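You operate a simulated robot arm through the tools that you are given. There is no shell and no other tool. Be economical: measure what you need, move in short steps, check, and stop when the job is done.

The job below is to be done with a simulated robot arm. You get a single attempt, and the scene is never put back.

## Task
Shut the blue lid. Then put the grey reducer on the top of the cream heat cabinet. Then take the grey coupler from the top of the grey check bench and leave it on the red tray. Then take the white dish and put it in the purple crate. Then fetch the wooden spacer from the top of the long blue cabinet and set it on the top of the grey ring bench. Then take the white reducer from the top of the blue bench with a grey top and put it on top of the roll of black tape there. Then open the left drawer of the grey ring bench. Keep to this order. Set down upright: grey reducer, grey coupler, white reducer.

Only the result counts: the job must be done as asked and must still hold three seconds after the hand-in. Knocking over, shifting, dropping, spilling or breaking anything else fails it. A push-on lid holds only when it is set on centred and level and pressed home; a screw cap is set on level and turned clockwise until tight.

## Robot
A 7-joint arm with a vacuum gripper on a trunk, on a base that drives. Base frame: it is fixed to the floor where the robot stands at the start and does not move with it; the origin is under the middle of the robot, x ahead of it, y to its left, z up; the surface under the hand at the start is at about z = 0.8. Lengths are in m, angles in degrees, forces in N, time in s.
Its first joint turns from -149.0 to 149.0 degrees. Places, roughly: blue lid [0.7, 0.1, 0.8]; grey coupler (5x5x8 cm) [3, 2, 0.8]; grey reducer (5x5x8 cm) [3.1, 1.2, 0.8]; left drawer of the grey ring bench [0.6, 0.2, 0.7]; purple crate (42x24x13 cm) [1, -3.3, 0.8]; red tray (9x11x2 cm) [3.1, 2.3, 0.8]; roll of black tape (8x8x5 cm) [7.4, 2, 0.8]; top of the cream heat cabinet (29x20 cm) [3.04, 0.7, 1.14]; top of the grey ring bench [0.8, -0.1, 0.8]; white dish (9x9x3 cm) [0.8, -0.4, 0.8]; white reducer (6x6x8 cm) [7.4, 2.3, 0.8]; wooden spacer (30x4x4 cm) [1, -2.8, 0.8]. Payload 1.06 kg.
Tool frame: the origin (TCP) lies in the middle of the cups' lips, and z points out of the cups. The gripper has 1 cup of 0.024 m across, covering 0.024 by 0.024 m (tool x, y); the bellows give 0.008 m. With the vacuum on, a cup seals on a smooth face that it is pressed against (1 to 4 N); it does not hold porous or soft things. The pull reaches 23 N.
Orientation is told as [roll, pitch, yaw] about the base's x, y, z axes, in that order, counted from this pose: with the cups facing straight down, the tool's x points along the base's -x, its y along +y and its z along -z.

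## Interface
- The arm moves only by the tool arm_command. Its argument "rows" is a list of rows, each a list of 7 numbers: the shift along the base's x, y, z in m, then the turn, a rotation vector about the base's x, y, z in degrees, then the vacuum: 1 switches it on, 0 off. In form: [[tx, ty, tz, wx, wy, wz, suction], ...]. A call has 1 to 20 rows; each row shifts and turns the commanded pose from where the row before left it. Each row takes 0.2 s and may step no farther than 0.05 m and 8.6 degrees from the row before; otherwise, or with a gripper value out of range, the whole call is refused. Where a pose cannot be reached the arm comes as near as it can. A force on the tool above 40 N (or 10 N above the force at the start of the call, whichever is more), or a blocked arm, ends the call early, and 0.2 s more pass. The pull builds up within a second once a cup has sealed. Time passes only in rows, and 0.2 s behind the last, so rows that do not move give it time. It gives the time, the measured TCP pose, the force on the tool (base axes) and the pull of the vacuum at its end, in the units of the frame above (readings bear some noise), with the torque about the TCP (base axes, N m) and any sound that the robot's microphone picked up.
- Cameras (640 x 400 px; columns grow to the right, rows downward): "scene" is now at [0.0293, 0.1567, 1.4768]; the picture's right is [-0.18, -0.98, 0.00], its down [-0.77, 0.14, -0.63] and it looks along [0.62, -0.11, -0.78] (base axes); focal length 267 px, centre (320, 200). "wrist" rides on the gripper at [0.078, 0.019, -0.096] in the tool frame; the picture's right is [-0.24, 0.97, 0.00], its down [-0.71, -0.17, -0.69] and it looks along [-0.67, -0.16, 0.73] (tool axes); focal length 243 px, centre (320, 200). There is no depth. A picture from a camera that has moved, and an enlarged one, comes with that camera's place and axes in the base frame and with its lens.
- grab_frame(camera): a new picture of that camera. It takes no simulated time.
- lift_body(by): slides the trunk up (or, below 0, down) by that many m; the arm and the scene camera ride with it, the base frame stays. It gives what a move gives, with no picture.
- steer(legs): drives the robot by 1 to 6 legs, each [ahead, turn to the left] in m and degrees, along the robot's own axes; the way and the turn of a leg run together, so that a leg with both is an arc; at most 1.5 m and 180 degrees a leg. The arm and the cameras ride along, it lands a little off, and it stops where it bumps. It gives what a move gives.
- aim_head(pan, tilt): turns the head with the scene camera to pan (to the left, within 155 degrees either way) and tilt (down, from -29 to 69), counted from straight ahead of the robot. It gives what a move gives.
- enlarge(camera, box): a new picture of the part [left, top, right, bottom] of that camera's present view, enlarged. It takes no simulated time.
- finish_job(): hands the job in; it is judged then, once.

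Go step by step. Nothing tells you exact positions but the pictures and the camera data: compare them with the known pose of the tool, close in by small moves and look again before you grip or let go. The budget is 186 turns and 164 pictures, counting those below and the enlarged ones. Unless the task says otherwise, let go and move clear before handing in, and close with one line.

The tools are called after "Call:" as a command line: name --pt "numbers of a row" for each row, then --argument value for the rest, lists and objects as JSON in quotes. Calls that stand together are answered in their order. arm_command: Moves the arm, as the interface text tells. Its arguments: {"type":"object","properties":{"rows":{"type":"array","items":{"type":"array","items":{"type":"number"}}}},"required":["rows"]} The other tools are called the same way: lift_body (by) slides the trunk up or down; steer (legs) drives the base; aim_head (pan, tilt) turns the head that bears the scene camera; grab_frame (camera) takes a picture; enlarge (camera, box) takes an enlarged picture of a part of a camera's view; finish_job () hands the job in.

At the start:

```text
clock: 0.0
tcp_pos: [0.6626, 0.1482, 1.071]
tool_rot: [0.0, 0.0, 0.0]
force: [0.0, 0.0, 0.7]
wrist_torque: [-0.01, -0.02, 0.02]
pull: 0.0
trunk travel left (down, up): [-0.55, 0.16]
robot x, y, heading: [0.0029, 0.0007, 0.1]
head pan, tilt: [-10.1, 51.2]
```

scene: 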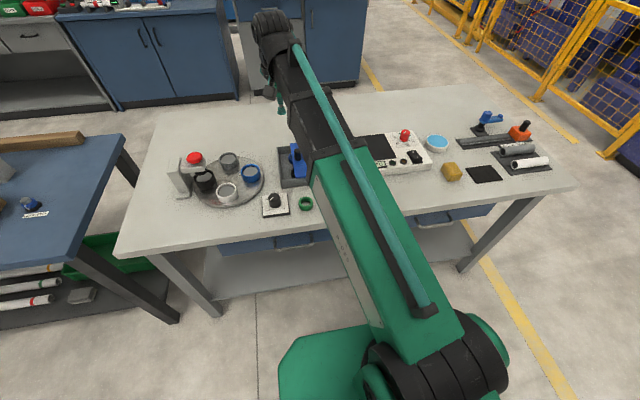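
wrist: 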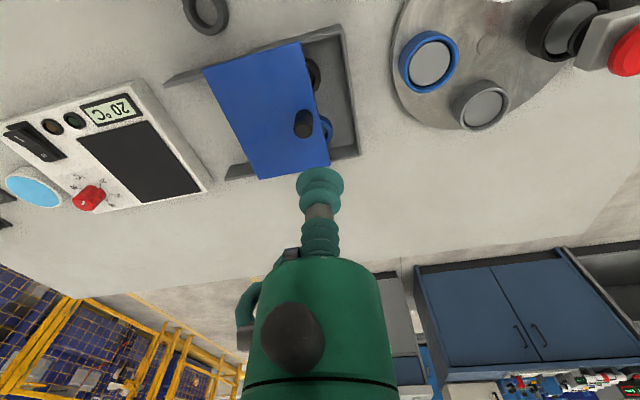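

I see the ring bench with a grey box and a blue lid under the tool. I'll look closer at it first.

Call:
enlarge --camera "wrist" --box '[160, 0, 400, 200]'

Call:
enlarge --camera "scene" --box '[160, 100, 480, 300]'

```text
2.00 times, centred on (280, 100) of wrist
camera zoom: at [0.5842, 0.165, 1.1652], right [0.24, 0.97, 0.0], down [0.71, -0.17, 0.69], along [0.67, -0.16, -0.73], focal length 485 px, centre (400, 400)
```

zoom: 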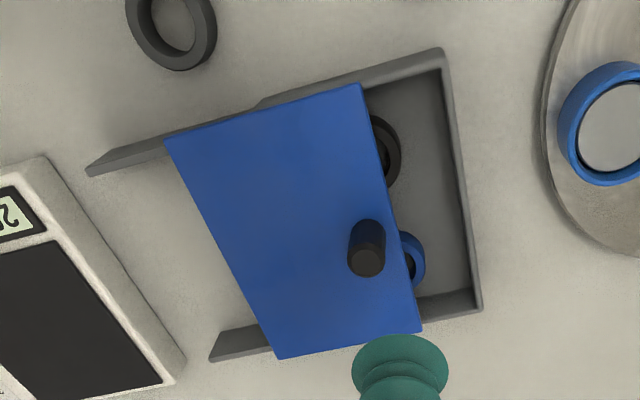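

```text
2.00 times, centred on (320, 200) of scene
camera zoom: at [0.0293, 0.1567, 1.4768], right [-0.18, -0.98, 0.0], down [-0.77, 0.14, -0.63], along [0.62, -0.11, -0.78], focal length 534 px, centre (320, 200)
```

zoom: 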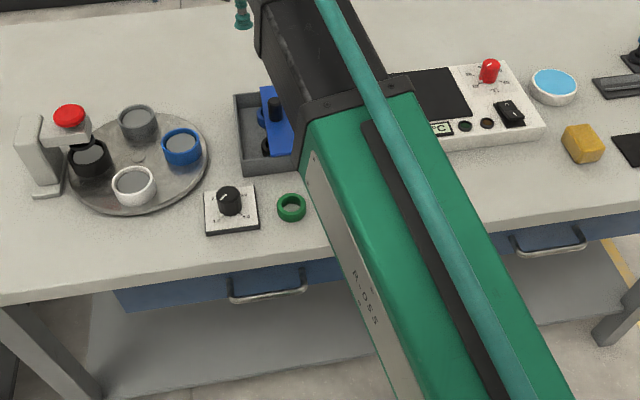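

The blue lid slides along +y on its rails: it now spans about y 0.01–0.13 and x 0.635–0.80, and the box end wall is at about y 0.177. I'll move above the lid's rear half, away from the knob, then look.

Call:
arm_command --pt "0.013 -0.026 -0.03 0 0 0 0" --pt "0.013 -0.026 -0.03 0 0 0 0" --pt "0.013 -0.026 -0.03 0 0 0 0" --pt "0.013 -0.025 -0.03 0 0 0 0" --pt "0 0 -0.03 0 0 0 0"

Call:
grab_frame --camera "wrist"

```text
clock: 1.2
tcp_pos: [0.7132, 0.0419, 0.9225]
tool_rot: [0.0, -0.1, 0.0]
force: [-0.2, 0.1, -0.1]
wrist_torque: [0.02, 0.03, -0.02]
pull: 0.1
trunk travel left (down, up): [-0.55, 0.16]
robot x, y, heading: [-0.0008, 0.0017, -0.1]
head pan, tilt: [-10.1, 51.2]
```

```text
159 pictures are left
camera wrist: at [0.6355, 0.0598, 1.0157], right [0.23, 0.97, 0.0], down [0.71, -0.17, 0.69], along [0.67, -0.16, -0.73], focal length 243 px, centre (320, 200)
```

wrist: 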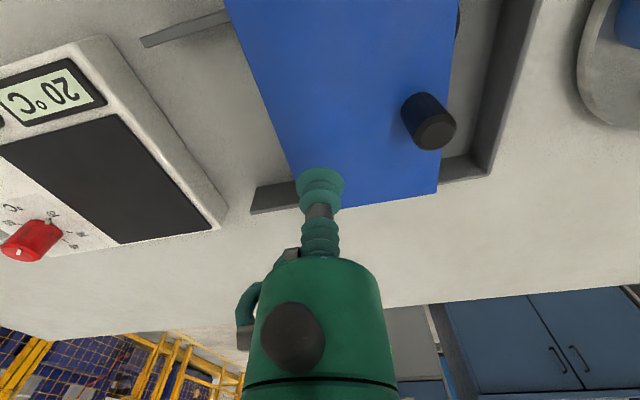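

Both views put the lid top at z≈0.85. I'll come down onto it gently with the vacuum on.

Call:
arm_command --pt "0 0.003 -0.03 0 0 0 1" --pt "0 0 -0.025 0 0 0 1" --pt "0 0 -0.008 0 0 0 1" --pt "0 0 -0.004 0 0 0 1" --pt "0 0 -0.003 0 0 0 1"

```text
clock: 2.4
tcp_pos: [0.7133, 0.0465, 0.8498]
tool_rot: [0.0, 0.1, 0.0]
force: [-2.1, 0.0, -5.5]
wrist_torque: [0.02, -0.01, 0.0]
pull: 22.4
trunk travel left (down, up): [-0.55, 0.16]
robot x, y, heading: [-0.0012, -0.0007, -0.1]
head pan, tilt: [-10.1, 51.2]
```

It sealed. Now I'll slide the lid toward +y.

Call:
arm_command --pt "0 0.01 0.0 0 0 0 1" --pt "0 0.01 0 0 0 0 1" --pt "0 0.01 0 0 0 0 1" --pt "0 0.008 0 0 0 0 1" --pt "0 0.004 0 0 0 0 1"

Call:
grab_frame --camera "wrist"

```text
clock: 3.6
tcp_pos: [0.7134, 0.0888, 0.8502]
tool_rot: [0.0, 0.0, 0.0]
force: [-4.6, 0.6, -9.1]
wrist_torque: [-0.02, -0.02, -0.02]
pull: 22.2
trunk travel left (down, up): [-0.55, 0.16]
robot x, y, heading: [0.0003, 0.0, -0.1]
head pan, tilt: [-10.1, 51.2]
```

```text
158 pictures are left
camera wrist: at [0.6355, 0.1073, 0.9453], right [0.24, 0.97, 0.0], down [0.71, -0.17, 0.68], along [0.66, -0.16, -0.73], focal length 243 px, centre (320, 200)
```

wrist: 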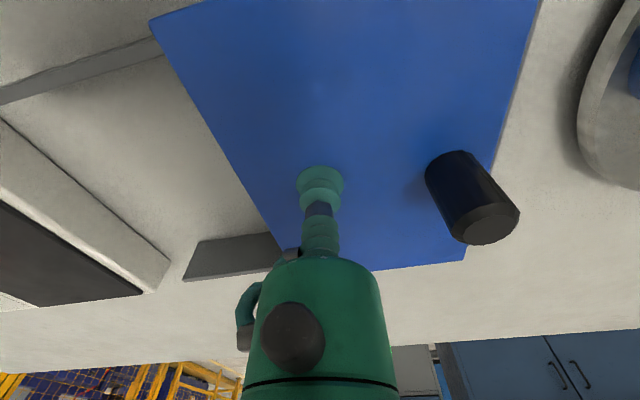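

The lid has moved and nearly covers the box. I'll push on until it meets a stop.

Call:
arm_command --pt "0 0.003 0.0 0 0 0 1" --pt "0 0.003 0 0 0 0 1" --pt "0 0.003 0 0 0 0 1" --pt "0 0.002 0 0 0 0 1"

Call:
grab_frame --camera "scene"

```text
clock: 4.6
tcp_pos: [0.7135, 0.0984, 0.8497]
tool_rot: [-0.1, -0.1, 0.0]
force: [-3.3, -5.1, -10.2]
wrist_torque: [0.04, -0.06, 0.02]
pull: 22.9
trunk travel left (down, up): [-0.55, 0.16]
robot x, y, heading: [0.0023, -0.0023, -0.2]
head pan, tilt: [-10.1, 51.2]
```

```text
157 pictures are left
camera scene: at [0.0301, 0.1564, 1.4768], right [-0.18, -0.98, 0.0], down [-0.77, 0.14, -0.63], along [0.62, -0.11, -0.78], focal length 267 px, centre (320, 200)
```

scene: 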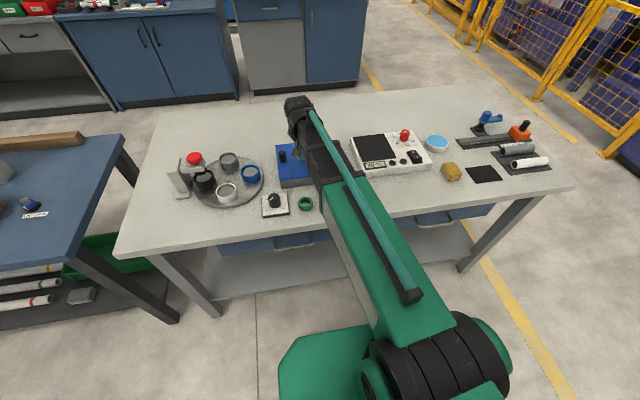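

It's meeting the stop, with force y at −5. I'll push a touch more, then release and lift.

Call:
arm_command --pt "0 0.002 0.0 0 0 0 1" --pt "0 -0.002 0 0 0 0 0" --pt "0 -0.001 0 0 0 0 0" --pt "0 0 0.002 0 0 0 0" --pt "0 0 0.03 0 0 0 0" --pt "0 0 0.05 0 0 0 0" --pt "0 0 0.05 0 0 0 0" --pt "0 0 0.05 0 0 0 0" --pt "0 0 0.05 0 0 0 0"

Call:
enlarge --camera "wrist" --box '[160, 0, 480, 200]'

Call:
aim_head --pan 20 --tilt 15

Call:
grab_frame --camera "scene"

```text
clock: 6.6
tcp_pos: [0.7143, 0.1005, 1.0862]
tool_rot: [0.0, 0.0, 0.0]
force: [0.2, 0.5, 0.8]
wrist_torque: [0.0, 0.02, -0.02]
pull: 0.1
trunk travel left (down, up): [-0.55, 0.16]
robot x, y, heading: [0.0006, 0.0007, 0.1]
head pan, tilt: [-10.1, 51.2]
```

```text
2.00 times, centred on (320, 100) of wrist
camera zoom: at [0.6368, 0.1187, 1.1801], right [0.24, 0.97, 0.0], down [0.71, -0.17, 0.68], along [0.67, -0.16, -0.73], focal length 485 px, centre (320, 400)
```

zoom: 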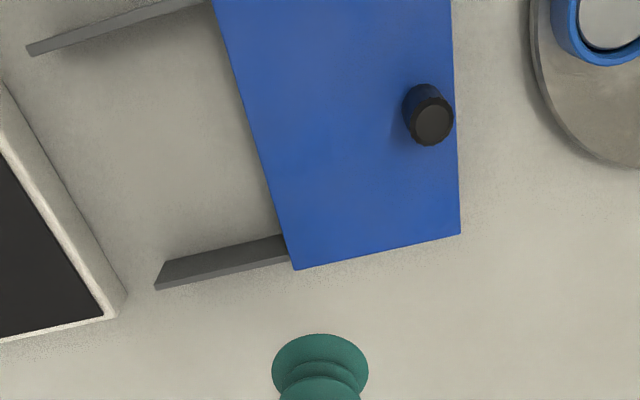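

```text
clock: 7.6
tcp_pos: [0.7142, 0.1008, 1.0839]
tool_rot: [-0.1, 0.0, 0.0]
force: [0.1, 0.4, 0.1]
wrist_torque: [-0.03, -0.01, 0.03]
pull: 0.1
trunk travel left (down, up): [-0.55, 0.16]
robot x, y, heading: [0.0023, 0.0021, -0.1]
head pan, tilt: [20.0, 15.0]
```

```text
155 pictures are left
camera scene: at [0.0424, 0.2019, 1.5321], right [0.34, -0.94, 0.0], down [-0.24, -0.09, -0.97], along [0.91, 0.33, -0.26], focal length 267 px, centre (320, 200)
```

scene: 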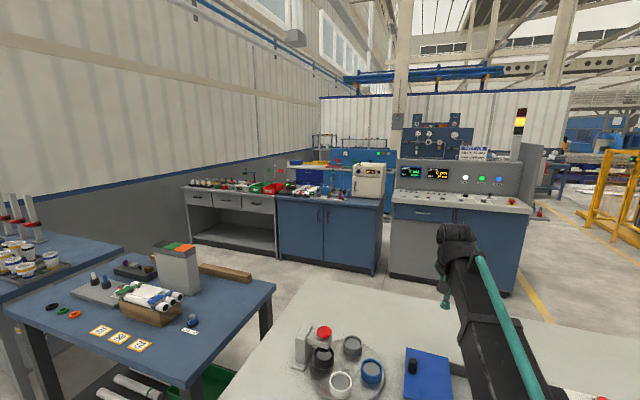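

The lid is fully shut. The next stations lie beyond the bench, so I'll look around to plan a route.

Call:
aim_head --pan -45 --tilt 25

Call:
grab_frame --camera "scene"

Call:
aim_head --pan -95 --tilt 25

Call:
grab_frame --camera "scene"

Call:
aim_head --pan 80 --tilt 25

Call:
grab_frame --camera "scene"

```text
clock: 9.0
tcp_pos: [0.7152, 0.1003, 1.0841]
tool_rot: [0.0, 0.1, 0.1]
force: [0.3, 0.3, 0.2]
wrist_torque: [-0.01, -0.01, 0.0]
pull: 0.2
trunk travel left (down, up): [-0.55, 0.16]
robot x, y, heading: [-0.0035, -0.0009, -0.1]
head pan, tilt: [-45.0, 25.0]
```

```text
154 pictures are left
camera scene: at [0.0198, 0.1049, 1.5159], right [-0.71, -0.71, 0.0], down [-0.3, 0.3, -0.91], along [0.64, -0.64, -0.42], focal length 267 px, centre (320, 200)
```

scene: 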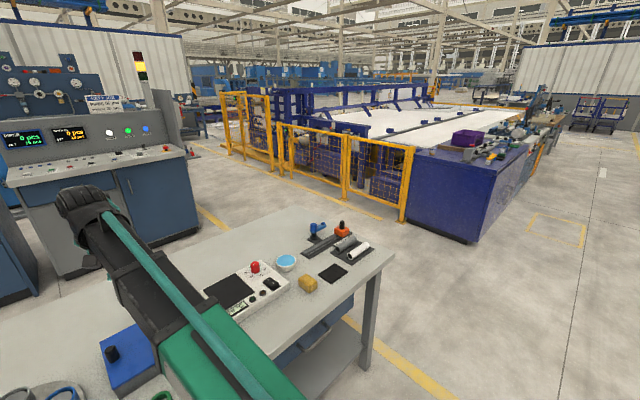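

```text
clock: 10.2
tcp_pos: [0.7154, 0.0998, 1.0839]
tool_rot: [0.0, 0.0, 0.0]
force: [-0.7, 0.4, -0.2]
wrist_torque: [-0.01, 0.01, 0.0]
pull: 0.1
trunk travel left (down, up): [-0.55, 0.16]
robot x, y, heading: [-0.0009, 0.0006, -0.1]
head pan, tilt: [-95.0, 25.0]
```

```text
153 pictures are left
camera scene: at [-0.0534, 0.0782, 1.5159], right [-1.0, 0.09, 0.0], down [0.04, 0.42, -0.91], along [-0.08, -0.9, -0.42], focal length 267 px, centre (320, 200)
```

scene: 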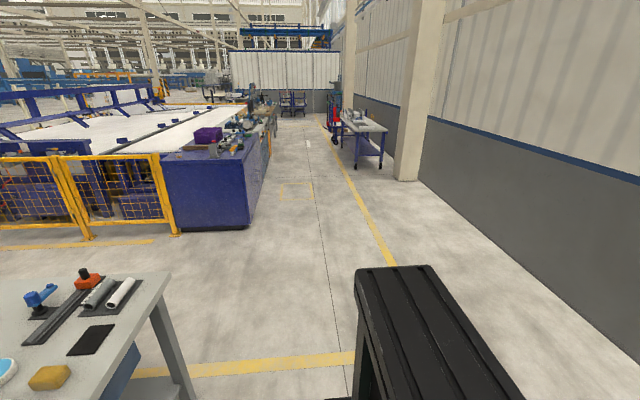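

```text
clock: 12.8
tcp_pos: [0.7148, 0.1002, 1.0839]
tool_rot: [-0.1, -0.1, 0.0]
force: [0.8, -1.0, 0.0]
wrist_torque: [0.0, -0.03, -0.01]
pull: 0.0
trunk travel left (down, up): [-0.55, 0.16]
robot x, y, heading: [-0.0011, -0.0016, -0.0]
head pan, tilt: [80.0, 25.0]
```

```text
152 pictures are left
camera scene: at [-0.0294, 0.2607, 1.5159], right [0.98, -0.17, 0.0], down [-0.07, -0.42, -0.91], along [0.16, 0.89, -0.42], focal length 267 px, centre (320, 200)
```

scene: 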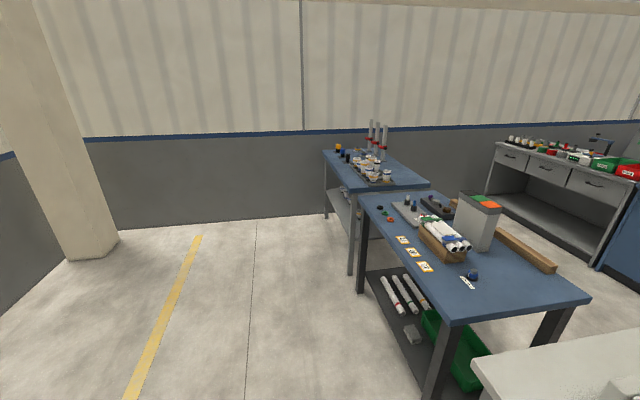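

Layout: ring bench x 0.46–1.23, y −0.79–0.65; far row starts at about x 2.7; fence at y≈−2.45. I'll go round the ring bench's right end.

Call:
steer --legs '[[-0.3, 0], [0, -90], [1.5, 0], [0, 90], [1.5, 0], [0.75, 0]]'

Call:
aim_head --pan 30 --tilt 20

Call:
grab_frame --camera "scene"

```text
clock: 40.2
tcp_pos: [2.695, -1.2267, 1.0845]
tool_rot: [-0.1, 0.0, 3.8]
force: [-0.6, 0.4, -0.2]
wrist_torque: [0.02, 0.0, 0.04]
pull: 0.0
trunk travel left (down, up): [-0.55, 0.16]
robot x, y, heading: [1.9891, -1.3786, 3.9]
head pan, tilt: [80.0, 25.0]
```

```text
clock: 41.4
tcp_pos: [2.6946, -1.2273, 1.0843]
tool_rot: [0.1, 0.0, 3.8]
force: [0.6, -0.3, 0.6]
wrist_torque: [-0.02, 0.0, 0.03]
pull: 0.0
trunk travel left (down, up): [-0.55, 0.16]
robot x, y, heading: [1.9924, -1.3759, 3.7]
head pan, tilt: [30.0, 20.0]
```

```text
151 pictures are left
camera scene: at [2.0088, -1.1569, 1.524], right [0.56, -0.83, 0.0], down [-0.28, -0.19, -0.94], along [0.78, 0.52, -0.34], focal length 267 px, centre (320, 200)
```

scene: 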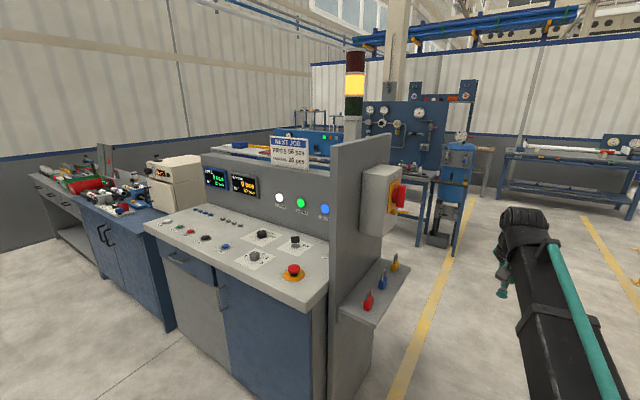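

The route is clear. I'll drive up the aisle to y≈0.95 and face the far row.

Call:
steer --legs '[[0, 86.3], [1.5, 0], [0.83, 0], [0, -90]]'

Call:
aim_head --pan 0 --tilt 35

Call:
grab_frame --camera "scene"

```text
clock: 60.2
tcp_pos: [2.595, 1.0455, 1.0848]
tool_rot: [0.1, 0.1, 2.6]
force: [-0.1, 0.1, -0.1]
wrist_torque: [0.0, 0.0, 0.02]
pull: 0.1
trunk travel left (down, up): [-0.55, 0.16]
robot x, y, heading: [1.8837, 0.9125, 2.8]
head pan, tilt: [30.0, 20.0]
```

```text
clock: 61.2
tcp_pos: [2.5957, 1.0463, 1.084]
tool_rot: [0.0, -0.1, 2.6]
force: [0.5, -0.2, 0.4]
wrist_torque: [-0.01, 0.01, 0.01]
pull: 0.1
trunk travel left (down, up): [-0.55, 0.16]
robot x, y, heading: [1.885, 0.9122, 2.9]
head pan, tilt: [0.0, 35.0]
```

```text
150 pictures are left
camera scene: at [1.9203, 1.0845, 1.5002], right [0.05, -1.0, 0.0], down [-0.57, -0.03, -0.82], along [0.82, 0.04, -0.57], focal length 267 px, centre (320, 200)
```

scene: 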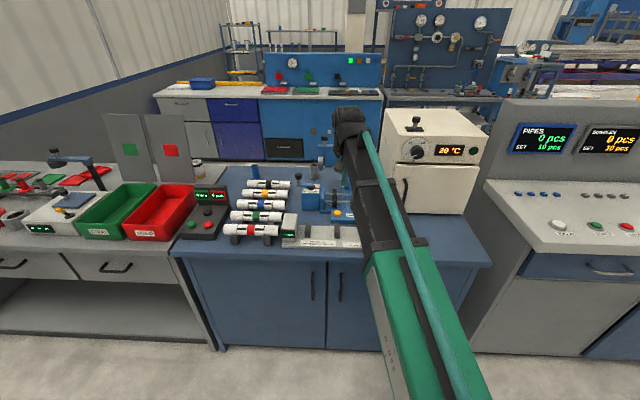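

I see the blue cabinet with the cream heat cabinet. I'll enlarge to find the grey reducer.

Call:
enlarge --camera "scene" --box '[200, 90, 500, 270]'

Call:
enlarge --camera "scene" --box '[220, 160, 380, 260]'

```text
2.13 times, centred on (350, 180) of scene
camera zoom: at [1.9203, 1.0845, 1.5002], right [0.05, -1.0, 0.0], down [-0.57, -0.03, -0.82], along [0.82, 0.04, -0.57], focal length 570 px, centre (256, 243)
```

zoom: 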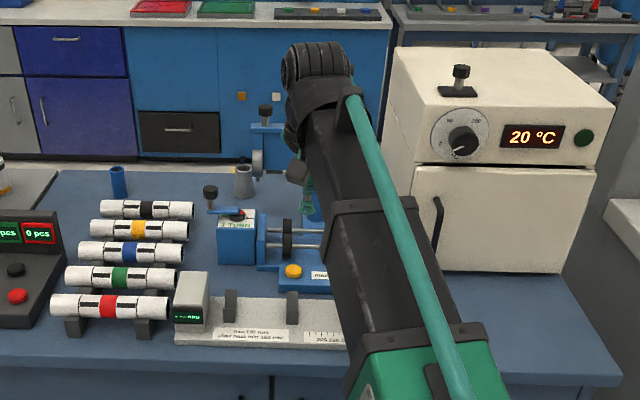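

```text
4.00 times, centred on (300, 210) of scene
camera zoom: at [1.9203, 1.0845, 1.5002], right [0.05, -1.0, 0.0], down [-0.57, -0.03, -0.82], along [0.82, 0.04, -0.57], focal length 1068 px, centre (400, 160)
```

zoom: 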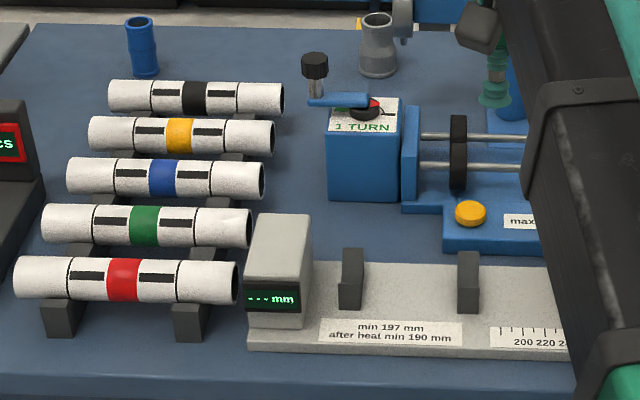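

The grey reducer stands at about (3.13, 1.17), with a hollow top. I'll raise the tool and drive closer.

Call:
arm_command --pt "0 0 0.04 0 0 0 0" --pt "0 0 0.04 0 0 0 0" --pt "0 0 0.04 0 0 0 0"

Call:
steer --legs '[[0, 12], [0.31, 0], [0, -15]]'

Call:
grab_frame --camera "scene"

Call:
grab_frame --camera "wrist"

```text
clock: 61.9
tcp_pos: [2.6007, 1.045, 1.1812]
tool_rot: [0.0, -1.2, 2.4]
force: [8.4, 1.6, -11.6]
wrist_torque: [-0.15, -0.24, -0.08]
pull: 0.1
out of reach, approached as far as the arm can: row 3
trunk travel left (down, up): [-0.55, 0.16]
robot x, y, heading: [1.8906, 0.9119, 2.4]
head pan, tilt: [0.0, 35.0]
stopped in row 3: the force on the tool passed its limit at 52 N (the readings are from after the stop); the commanded pose is now the measured one
```

```text
clock: 65.6
tcp_pos: [2.9056, 1.0952, 1.1812]
tool_rot: [0.1, -1.0, 0.2]
force: [12.2, 0.6, -26.5]
wrist_torque: [-0.3, -1.02, -0.16]
pull: 0.0
trunk travel left (down, up): [-0.55, 0.16]
robot x, y, heading: [2.189, 0.9915, 0.2]
head pan, tilt: [0.0, 35.0]
```

```text
147 pictures are left
camera scene: at [2.2275, 1.1625, 1.5002], right [0.0, -1.0, 0.0], down [-0.57, 0.0, -0.82], along [0.82, 0.0, -0.57], focal length 267 px, centre (320, 200)
```

scene: 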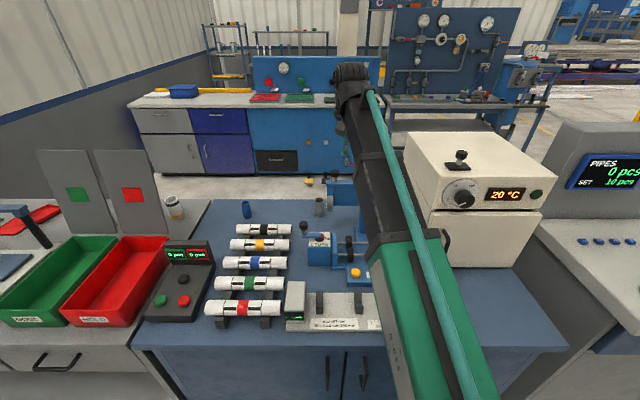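

```text
146 pictures are left
camera wrist: at [2.8256, 1.1129, 1.2748], right [0.23, 0.97, 0.0], down [0.7, -0.17, 0.7], along [0.68, -0.16, -0.72], focal length 243 px, centre (320, 200)
```

wrist: 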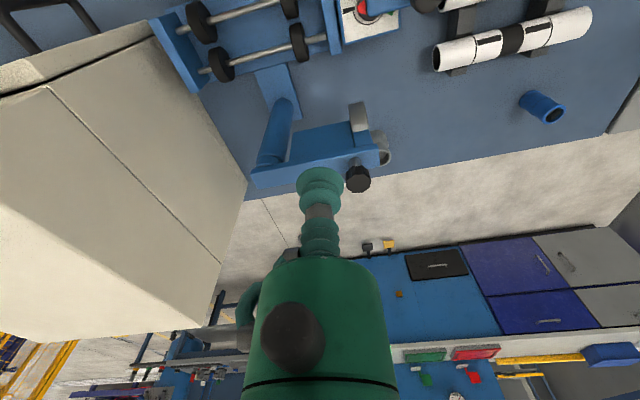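

I'm at the upper arm limit, so I'll raise the trunk and relax the arm, then look at the reducer closely.

Call:
lift_body --by 0.12

Call:
arm_command --pt "-0.03 0 -0.02 0 0 0 0" --pt "-0.04 0.03 -0.02 0 0 0 0" --pt "-0.04 0.03 -0.02 0 0 0 0"

Call:
enlarge --camera "scene" --box '[260, 150, 420, 250]'

Call:
grab_frame --camera "wrist"

```text
clock: 67.1
tcp_pos: [2.9058, 1.0943, 1.3022]
tool_rot: [0.0, -1.0, 0.1]
force: [9.2, 1.6, -19.8]
wrist_torque: [-0.25, -0.71, -0.17]
pull: 0.0
trunk travel left (down, up): [-0.67, 0.04]
robot x, y, heading: [2.1864, 0.9932, 0.2]
head pan, tilt: [0.0, 35.0]
```

```text
refused: row 2 steps farther than a row can; nothing moved
```

```text
4.00 times, centred on (340, 200) of scene
camera zoom: at [2.2275, 1.1627, 1.6201], right [0.0, -1.0, 0.0], down [-0.57, 0.0, -0.82], along [0.82, 0.0, -0.57], focal length 1068 px, centre (240, 200)
```

zoom: 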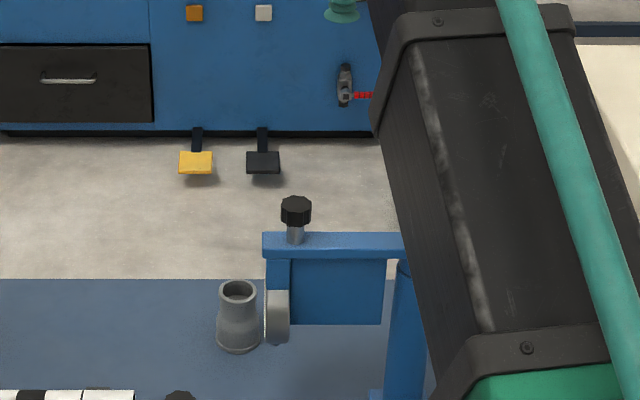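

```text
144 pictures are left
camera wrist: at [2.8257, 1.1132, 1.3947], right [0.23, 0.97, 0.0], down [0.7, -0.17, 0.7], along [0.68, -0.16, -0.72], focal length 243 px, centre (320, 200)
```

wrist: 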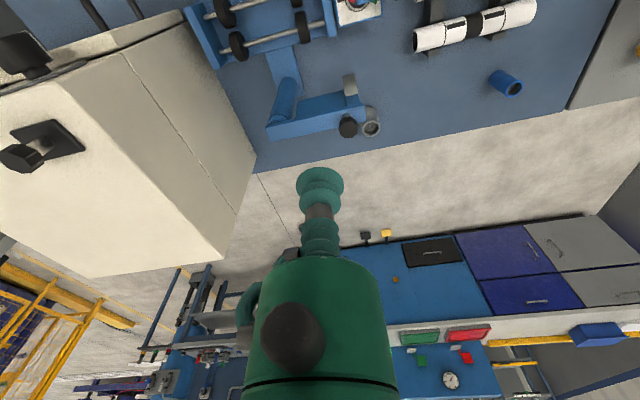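

Call:
enlarge --camera "wrist" --box '[320, 80, 400, 150]'

Call:
arm_command --pt "-0.02 0.02 -0.03 0 0 0 0" --pt "0 0.02 -0.04 0 0 0 0" --pt "0 0.02 -0.04 0 0 0 0" --pt "0 0.02 -0.04 0 0 0 0"

Call:
grab_frame --camera "wrist"

```text
5.71 times, centred on (360, 115) of wrist
camera zoom: at [2.8257, 1.1132, 1.3947], right [0.23, 0.97, 0.0], down [0.7, -0.17, 0.7], along [0.68, -0.16, -0.72], focal length 1386 px, centre (91, 686)
```

zoom: 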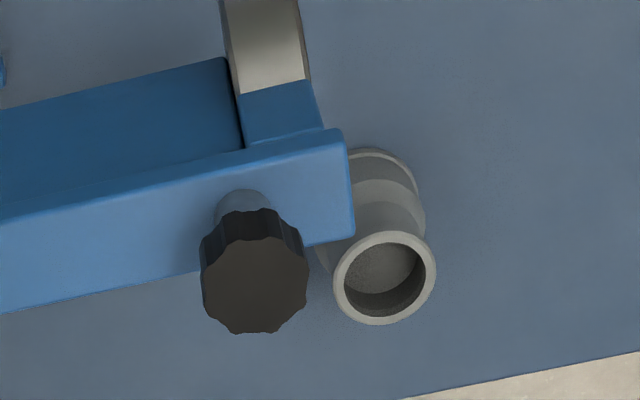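

```text
clock: 68.1
tcp_pos: [2.8846, 1.1759, 1.1503]
tool_rot: [0.1, -1.1, 0.2]
force: [0.6, -0.1, -0.1]
wrist_torque: [0.0, -0.01, -0.03]
pull: 0.0
trunk travel left (down, up): [-0.67, 0.04]
robot x, y, heading: [2.1895, 0.9959, 0.3]
head pan, tilt: [0.0, 35.0]
```

```text
142 pictures are left
camera wrist: at [2.8049, 1.194, 1.244], right [0.23, 0.97, 0.0], down [0.7, -0.17, 0.7], along [0.68, -0.16, -0.72], focal length 243 px, centre (320, 200)
```

wrist: 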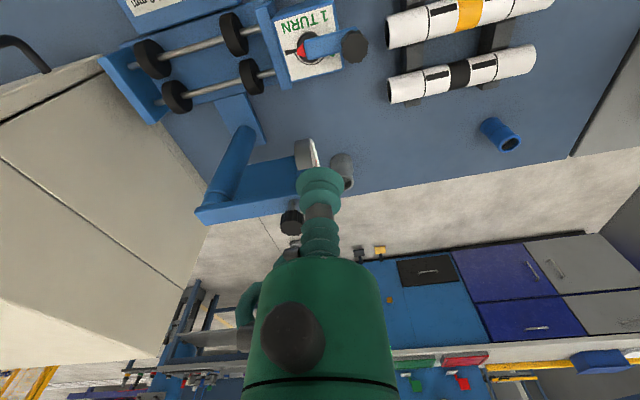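

The reducer seems to have a recessed floor under the rim. I'll move the wrist camera over it for a near-vertical view.

Call:
arm_command --pt "0.045 0 0 0 1 0 0" --pt "0.045 0 0 0 0 0 0" --pt "0.045 0 0 0 0 0 0" --pt "0.045 0 0 0 0 0 0" --pt "0.045 -0.01 0 0 0 0 0" --pt "0.03 0 0 0 0 0 0"

Call:
grab_frame --camera "wrist"

```text
clock: 69.5
tcp_pos: [3.1407, 1.1646, 1.1519]
tool_rot: [0.0, 0.1, 0.1]
force: [0.9, 0.3, 0.7]
wrist_torque: [0.03, 0.05, 0.0]
pull: 0.1
trunk travel left (down, up): [-0.67, 0.04]
robot x, y, heading: [2.1881, 0.9909, 0.6]
head pan, tilt: [0.0, 35.0]
```

```text
141 pictures are left
camera wrist: at [3.0624, 1.1821, 1.2464], right [0.23, 0.97, 0.0], down [0.71, -0.17, 0.69], along [0.67, -0.16, -0.73], focal length 243 px, centre (320, 200)
```

wrist: 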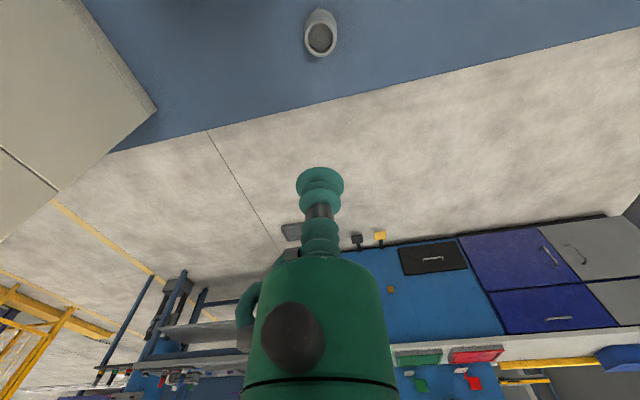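

Call:
enlarge --camera "wrist" --box '[290, 0, 354, 64]'

```text
6.25 times, centred on (322, 32) of wrist
camera zoom: at [3.0624, 1.1821, 1.2464], right [0.23, 0.97, 0.0], down [0.71, -0.17, 0.69], along [0.67, -0.16, -0.73], focal length 1516 px, centre (308, 1250)
```

zoom: 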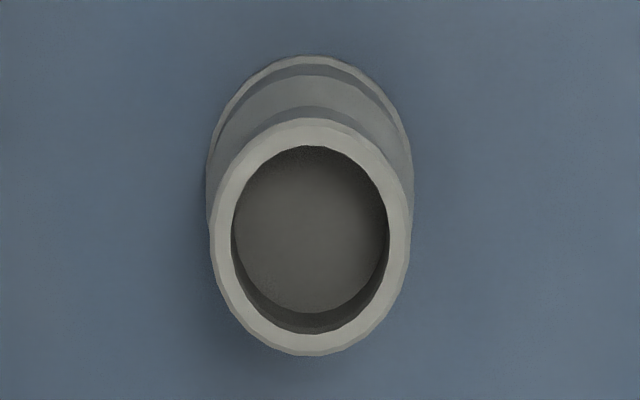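

The reducer has a flat floor about 2 cm below the rim, centred near (3.122, 1.168), so I can pick it vertically. There is a tall machine bar near x≈3.0, so I'll check arm clearance from the head.

Call:
grab_frame --camera "scene"

Call:
enlarge --camera "scene" --box '[260, 80, 420, 280]'

```text
139 pictures are left
camera scene: at [2.2279, 1.1628, 1.6201], right [0.0, -1.0, 0.0], down [-0.57, 0.0, -0.82], along [0.82, 0.0, -0.57], focal length 267 px, centre (320, 200)
```

scene: 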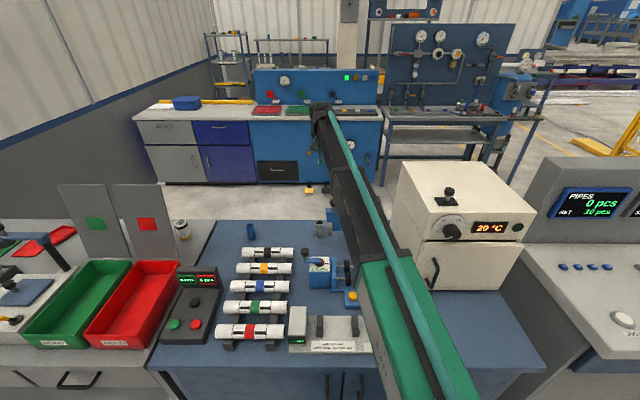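

```text
2.00 times, centred on (340, 180) of scene
camera zoom: at [2.2279, 1.1628, 1.6201], right [0.0, -1.0, 0.0], down [-0.57, 0.0, -0.82], along [0.82, 0.0, -0.57], focal length 534 px, centre (280, 240)
```

zoom: 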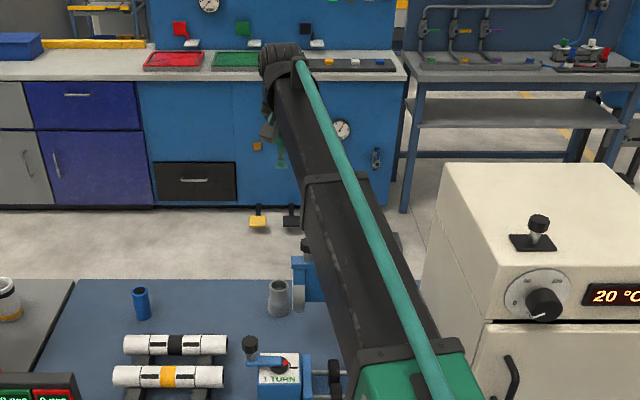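

The forearm would foul that machine from here, so I'll approach from further left (robot y≈1.45). I'll raise and retract the arm, back off, shift left and return.

Call:
arm_command --pt "-0.04 0 0.02 0 0 0 0" --pt "-0.04 0 0.02 0 0 0 0" --pt "-0.04 0 0.02 0 0 0 0" --pt "-0.04 0 0.02 0 0 0 0" --pt "-0.04 0 0.01 0 0 0 0"

Call:
steer --legs '[[-0.3, 0], [0, 89.5], [0.46, 0], [0, -90]]'

```text
clock: 70.7
tcp_pos: [2.9422, 1.1654, 1.2433]
tool_rot: [0.0, 0.0, 0.2]
force: [0.3, 1.2, 0.5]
wrist_torque: [0.02, 0.0, 0.0]
pull: 0.0
trunk travel left (down, up): [-0.67, 0.04]
robot x, y, heading: [2.1868, 0.9924, 0.3]
head pan, tilt: [0.0, 35.0]
```

```text
clock: 82.8
tcp_pos: [2.6343, 1.6193, 1.2425]
tool_rot: [0.1, -0.1, -0.1]
force: [0.1, -0.2, -0.1]
wrist_torque: [0.01, 0.0, 0.0]
pull: 0.0
trunk travel left (down, up): [-0.67, 0.04]
robot x, y, heading: [1.8754, 1.4464, -0.0]
head pan, tilt: [0.0, 35.0]
```

Call:
steer --legs '[[0.315, 0]]'

Call:
grab_frame --camera "scene"

```text
clock: 85.0
tcp_pos: [2.9493, 1.6186, 1.2419]
tool_rot: [0.0, 0.0, -0.1]
force: [0.5, 0.6, 0.2]
wrist_torque: [0.01, 0.02, 0.0]
pull: 0.1
trunk travel left (down, up): [-0.67, 0.04]
robot x, y, heading: [2.191, 1.4483, 0.1]
head pan, tilt: [0.0, 35.0]
```

```text
137 pictures are left
camera scene: at [2.2344, 1.6195, 1.6201], right [0.0, -1.0, 0.0], down [-0.57, 0.0, -0.82], along [0.82, 0.0, -0.57], focal length 267 px, centre (320, 200)
```

scene: 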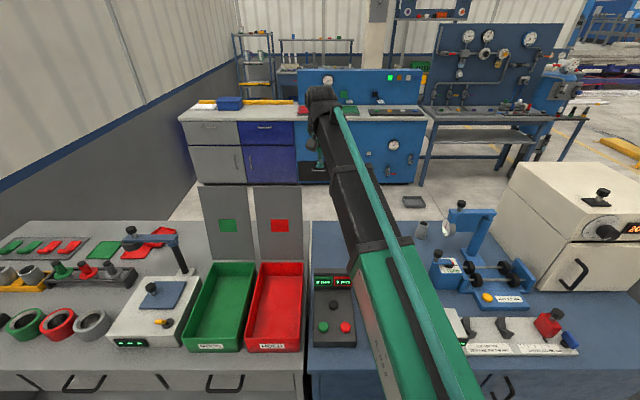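

I can see the reducer just left of the machine. I'll swing the arm over it at a safe height.

Call:
arm_command --pt "0.017 -0.045 -0.01 0 0 0 0" --pt "0.017 -0.045 -0.01 0 0 0 0" --pt "0.017 -0.045 -0.01 0 0 0 0" --pt "0.017 -0.045 -0.01 0 0 0 0" --pt "0.017 -0.045 -0.01 0 0 0 0" --pt "0.017 -0.045 -0.01 0 0 0 0" --pt "0.017 -0.045 -0.01 0 0 0 0" --pt "0.017 -0.045 -0.01 0 0 0 0" --pt "0.017 -0.045 -0.01 0 0 0 0" --pt "0.02 -0.045 -0.01 0 0 0 0"

Call:
grab_frame --camera "wrist"

Call:
enlarge --camera "scene" --box '[340, 90, 560, 310]'

```text
refused: row 10 steps farther than a row can; nothing moved
```

```text
136 pictures are left
camera wrist: at [2.8717, 1.6369, 1.3374], right [0.24, 0.97, 0.0], down [0.71, -0.17, 0.68], along [0.67, -0.16, -0.73], focal length 243 px, centre (320, 200)
```

wrist: 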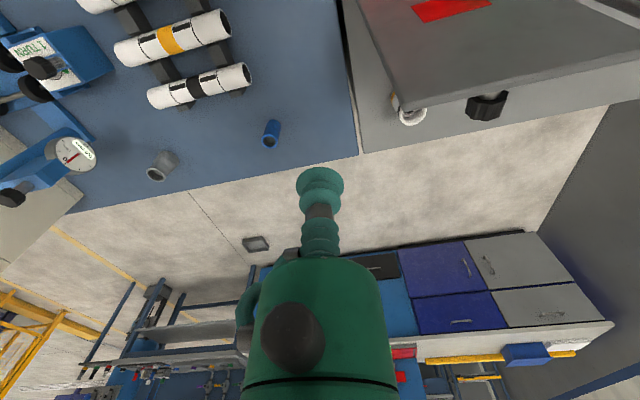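

```text
1.82 times, centred on (450, 200) of scene
camera zoom: at [2.2344, 1.6195, 1.6201], right [0.0, -1.0, 0.0], down [-0.57, 0.0, -0.82], along [0.82, 0.0, -0.57], focal length 486 px, centre (84, 200)
```

zoom: 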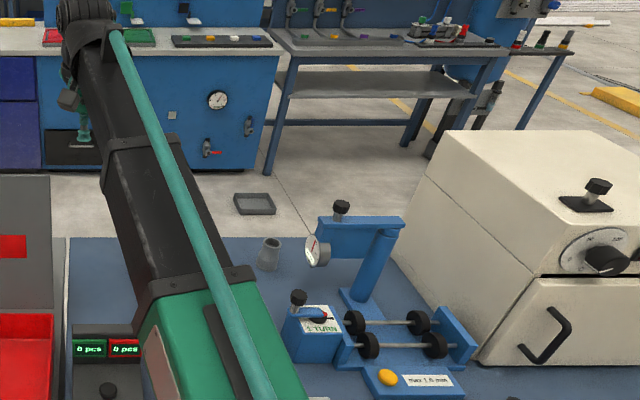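

Call:
arm_command --pt "0.017 -0.045 -0.01 0 0 0 0" --pt "0.017 -0.045 -0.01 0 0 0 0" --pt "0.017 -0.045 -0.01 0 0 0 0" --pt "0.017 -0.045 -0.01 0 0 0 0" --pt "0.017 -0.045 -0.01 0 0 0 0" --pt "0.017 -0.045 -0.01 0 0 0 0" --pt "0.017 -0.045 -0.01 0 0 0 0" --pt "0.017 -0.045 -0.01 0 0 0 0" --pt "0.017 -0.045 -0.01 0 0 0 0" --pt "0.016 -0.044 -0.01 0 0 0 0"

Call:
enlarge --camera "wrist" --box '[240, 0, 400, 200]'

Call:
enlarge --camera "scene" --box '[340, 90, 560, 310]'

```text
clock: 87.2
tcp_pos: [3.1189, 1.1677, 1.1428]
tool_rot: [0.1, 0.0, 0.0]
force: [-0.1, 0.6, 0.0]
wrist_torque: [-0.01, 0.03, -0.04]
pull: 0.1
trunk travel left (down, up): [-0.67, 0.04]
robot x, y, heading: [2.1919, 1.4479, 0.2]
head pan, tilt: [0.0, 35.0]
```

```text
2.00 times, centred on (320, 100) of wrist
camera zoom: at [3.0414, 1.186, 1.2386], right [0.24, 0.97, 0.0], down [0.71, -0.17, 0.68], along [0.67, -0.16, -0.73], focal length 485 px, centre (320, 400)
```

zoom: 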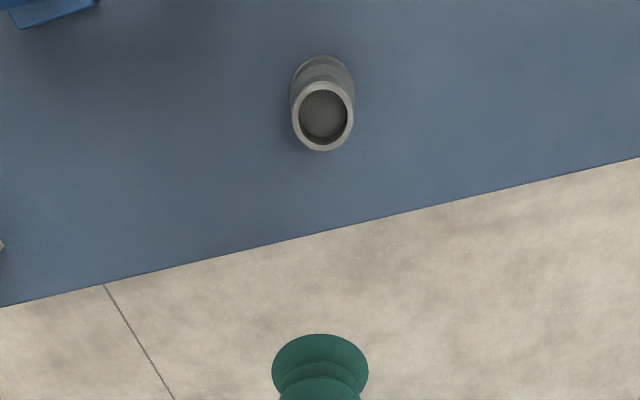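

```text
1.82 times, centred on (450, 200) of scene
camera zoom: at [2.2339, 1.6186, 1.6202], right [0.0, -1.0, 0.0], down [-0.57, 0.0, -0.82], along [0.82, 0.0, -0.57], focal length 486 px, centre (84, 200)
```

zoom: 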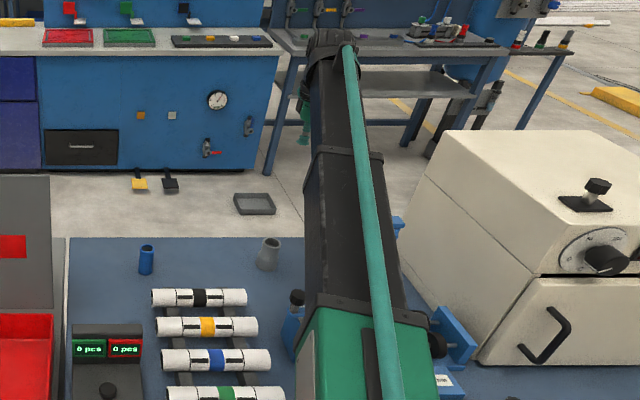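

Target is confirmed at (3.1225, 1.168). I'll descend in stages, watching the force.

Call:
arm_command --pt "0.0036 0 -0.04 0 0 0 0" --pt "0 0 -0.04 0 0 0 0" --pt "0 0 -0.04 0 0 0 0" --pt "0 0 -0.04 0 0 0 0" --pt "0 0 -0.03 0 0 0 0"

Call:
grab_frame --camera "wrist"

Call:
enlarge --camera "scene" --box '[340, 90, 560, 310]'

```text
clock: 88.3
tcp_pos: [3.1242, 1.1689, 0.955]
tool_rot: [0.1, 0.0, 0.0]
force: [0.9, -0.1, -0.6]
wrist_torque: [0.02, -0.05, 0.03]
pull: 0.1
trunk travel left (down, up): [-0.67, 0.04]
robot x, y, heading: [2.1906, 1.4534, 0.2]
head pan, tilt: [0.0, 35.0]
```

```text
132 pictures are left
camera wrist: at [3.0452, 1.1865, 1.0489], right [0.24, 0.97, 0.0], down [0.71, -0.17, 0.69], along [0.67, -0.16, -0.73], focal length 243 px, centre (320, 200)
```

wrist: 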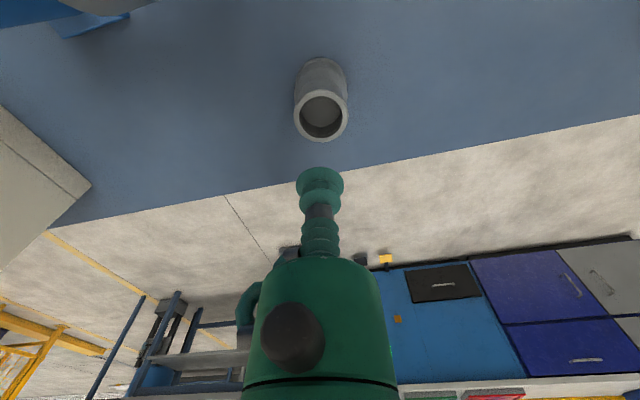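

```text
1.82 times, centred on (450, 200) of scene
camera zoom: at [2.2336, 1.6193, 1.6202], right [0.0, -1.0, 0.0], down [-0.57, 0.0, -0.82], along [0.82, 0.0, -0.57], focal length 486 px, centre (84, 200)
```

zoom: 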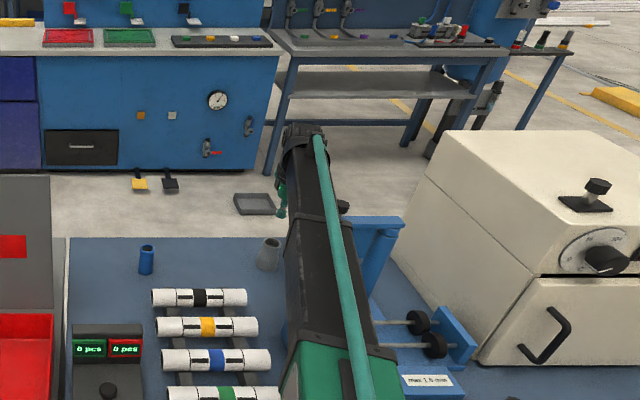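

Alignment is good and the forearm clears the machine bar. Next I'll descend to just above the rim.

Call:
arm_command --pt "-0.002 0 -0.02 0 0 0 0" --pt "0 0 -0.02 0 0 0 0" --pt "0 0 -0.018 0 0 0 0"

Call:
enlarge --camera "wrist" --box '[260, 90, 380, 210]'

Call:
enlarge --camera "scene" --box '[400, 140, 510, 250]'

```text
clock: 89.2
tcp_pos: [3.1211, 1.1688, 0.8962]
tool_rot: [0.0, 0.0, -0.1]
force: [0.5, 0.6, -0.4]
wrist_torque: [-0.02, 0.03, -0.01]
pull: 0.0
trunk travel left (down, up): [-0.67, 0.04]
robot x, y, heading: [2.188, 1.4479, 0.2]
head pan, tilt: [0.0, 35.0]
```

```text
3.33 times, centred on (320, 150) of wrist
camera zoom: at [3.0421, 1.1876, 0.9904], right [0.24, 0.97, 0.0], down [0.71, -0.17, 0.69], along [0.67, -0.16, -0.73], focal length 809 px, centre (320, 367)
```

zoom: 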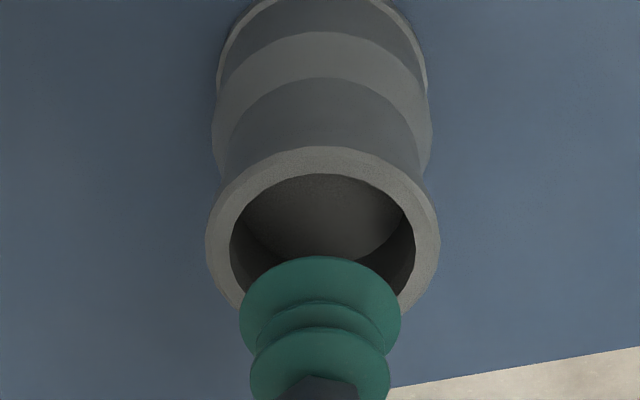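

```text
3.64 times, centred on (455, 195) of scene
camera zoom: at [2.2335, 1.6193, 1.6202], right [0.0, -1.0, 0.0], down [-0.57, 0.0, -0.82], along [0.82, 0.0, -0.57], focal length 971 px, centre (-171, 218)
```

zoom: 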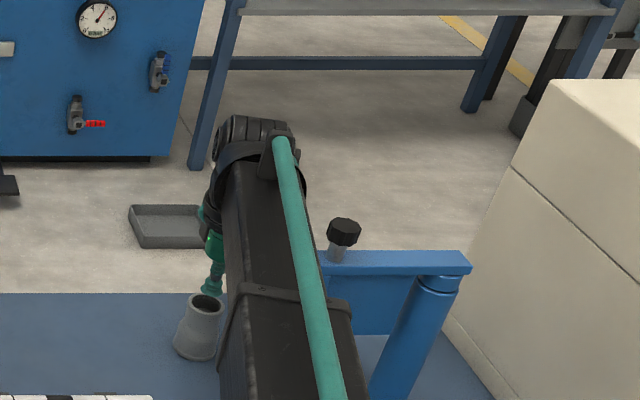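

Triangulating the rim over three views gives (3.126, 1.168, 0.866). I'll shift 5 mm and lower to the rim.

Call:
arm_command --pt "0.0045 -0.0005 -0.012 0 0 0 0" --pt "0 0 -0.01 0 0 0 0"

Call:
enlarge --camera "wrist" --box '[260, 90, 380, 210]'

Call:
enlarge --camera "scene" --box '[420, 200, 470, 250]'

```text
clock: 89.8
tcp_pos: [3.1245, 1.1697, 0.8733]
tool_rot: [0.1, 0.0, 0.0]
force: [0.1, 0.7, 0.2]
wrist_torque: [-0.01, 0.03, 0.01]
pull: 0.1
trunk travel left (down, up): [-0.67, 0.04]
robot x, y, heading: [2.1894, 1.4519, -0.1]
head pan, tilt: [0.0, 35.0]
```

```text
3.33 times, centred on (320, 150) of wrist
camera zoom: at [3.0466, 1.1878, 0.9679], right [0.24, 0.97, 0.0], down [0.71, -0.17, 0.68], along [0.67, -0.16, -0.73], focal length 809 px, centre (320, 367)
```

zoom: 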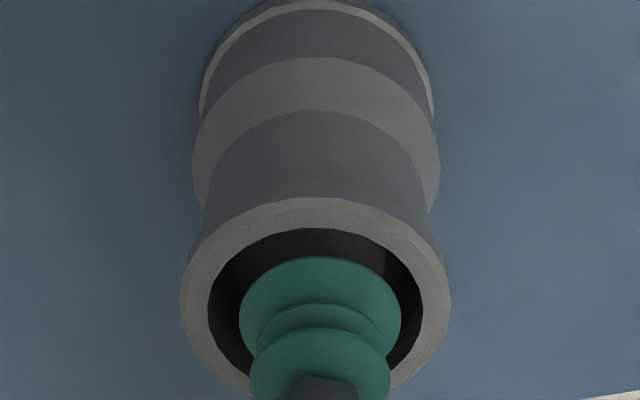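

```text
8.00 times, centred on (445, 225) of scene
camera zoom: at [2.2336, 1.6193, 1.6202], right [0.0, -1.0, 0.0], down [-0.57, 0.0, -0.82], along [0.82, 0.0, -0.57], focal length 2137 px, centre (-680, 0)
```

zoom: 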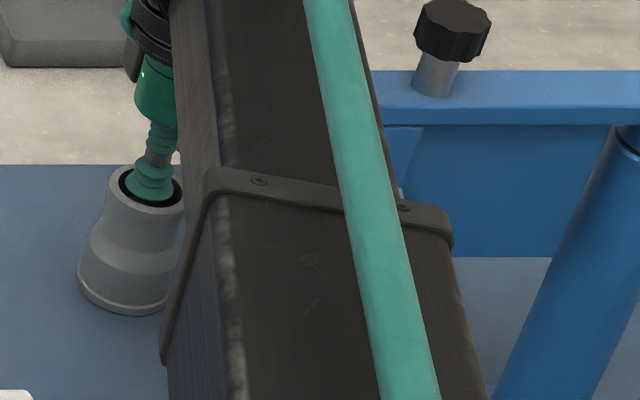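

The cup is centred in the opening. Lowering with the vacuum on.

Call:
arm_command --pt "0.001 -0.001 -0.01 0 0 0 1" --pt "0 0 -0.008 0 0 0 1" --pt "0 0 -0.004 0 0 0 1" --pt "0 0 -0.002 0 0 0 1"

```text
clock: 90.5
tcp_pos: [3.1259, 1.1698, 0.8636]
tool_rot: [-0.1, -0.6, -0.1]
force: [-3.8, 1.8, 24.2]
wrist_torque: [-0.01, -0.08, -0.02]
pull: 23.4
trunk travel left (down, up): [-0.67, 0.04]
robot x, y, heading: [2.1901, 1.45, 0.1]
head pan, tilt: [0.0, 35.0]
stopped in row 3: the force on the tool passed its limit at 45 N (the readings are from after the stop); the commanded pose is now the measured one
```

It sealed. Lifting gently.

Call:
arm_command --pt "0 0 0.005 0 0 0 1" --pt "0 0 0.01 0 0 0 1" --pt "0 0 0.02 0 0.5 0 1"

Call:
grab_frame --camera "wrist"

```text
clock: 91.3
tcp_pos: [3.1275, 1.169, 0.8914]
tool_rot: [0.0, 0.2, -0.2]
force: [-0.2, 0.7, -0.7]
wrist_torque: [0.01, -0.03, 0.05]
pull: 23.2
trunk travel left (down, up): [-0.67, 0.04]
robot x, y, heading: [2.1899, 1.4492, -0.1]
head pan, tilt: [0.0, 35.0]
```

```text
126 pictures are left
camera wrist: at [3.0502, 1.1867, 0.9867], right [0.24, 0.97, 0.0], down [0.71, -0.17, 0.68], along [0.66, -0.16, -0.73], focal length 243 px, centre (320, 200)
```

wrist: 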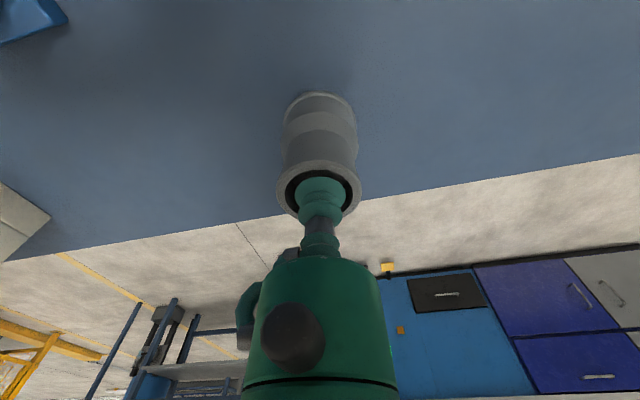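

Held upright. I'll lift high, retract, and drive toward the heat cabinet.

Call:
arm_command --pt "0 0 0.04 0 0 0 1" --pt "0 0 0.05 0 0 0 1" --pt "0 0 0.05 0 0 0 1" --pt "0 0 0.05 0 0 0 1" --pt "0 0 0.05 0 0 0 1" --pt "-0.03 0.03 0.02 0 0 0 1" --pt "-0.03 0.03 0.02 0 0 0 1" --pt "-0.03 0.03 0.01 0 0 0 1" --pt "-0.03 0.035 0.01 0 0 0 1" --pt "-0.03 0.035 0 0 0 0 1" --pt "-0.03 0.035 0 0 0 0 1" --pt "0 0.045 0 0 0 0 1" --pt "0 0.045 0 0 0 0 1"

```text
clock: 94.1
tcp_pos: [2.9481, 1.4556, 1.1946]
tool_rot: [-0.1, 0.2, -0.1]
force: [0.4, 0.1, 0.2]
wrist_torque: [0.0, -0.02, 0.0]
pull: 22.4
trunk travel left (down, up): [-0.67, 0.04]
robot x, y, heading: [2.188, 1.4499, 0.2]
head pan, tilt: [0.0, 35.0]
```

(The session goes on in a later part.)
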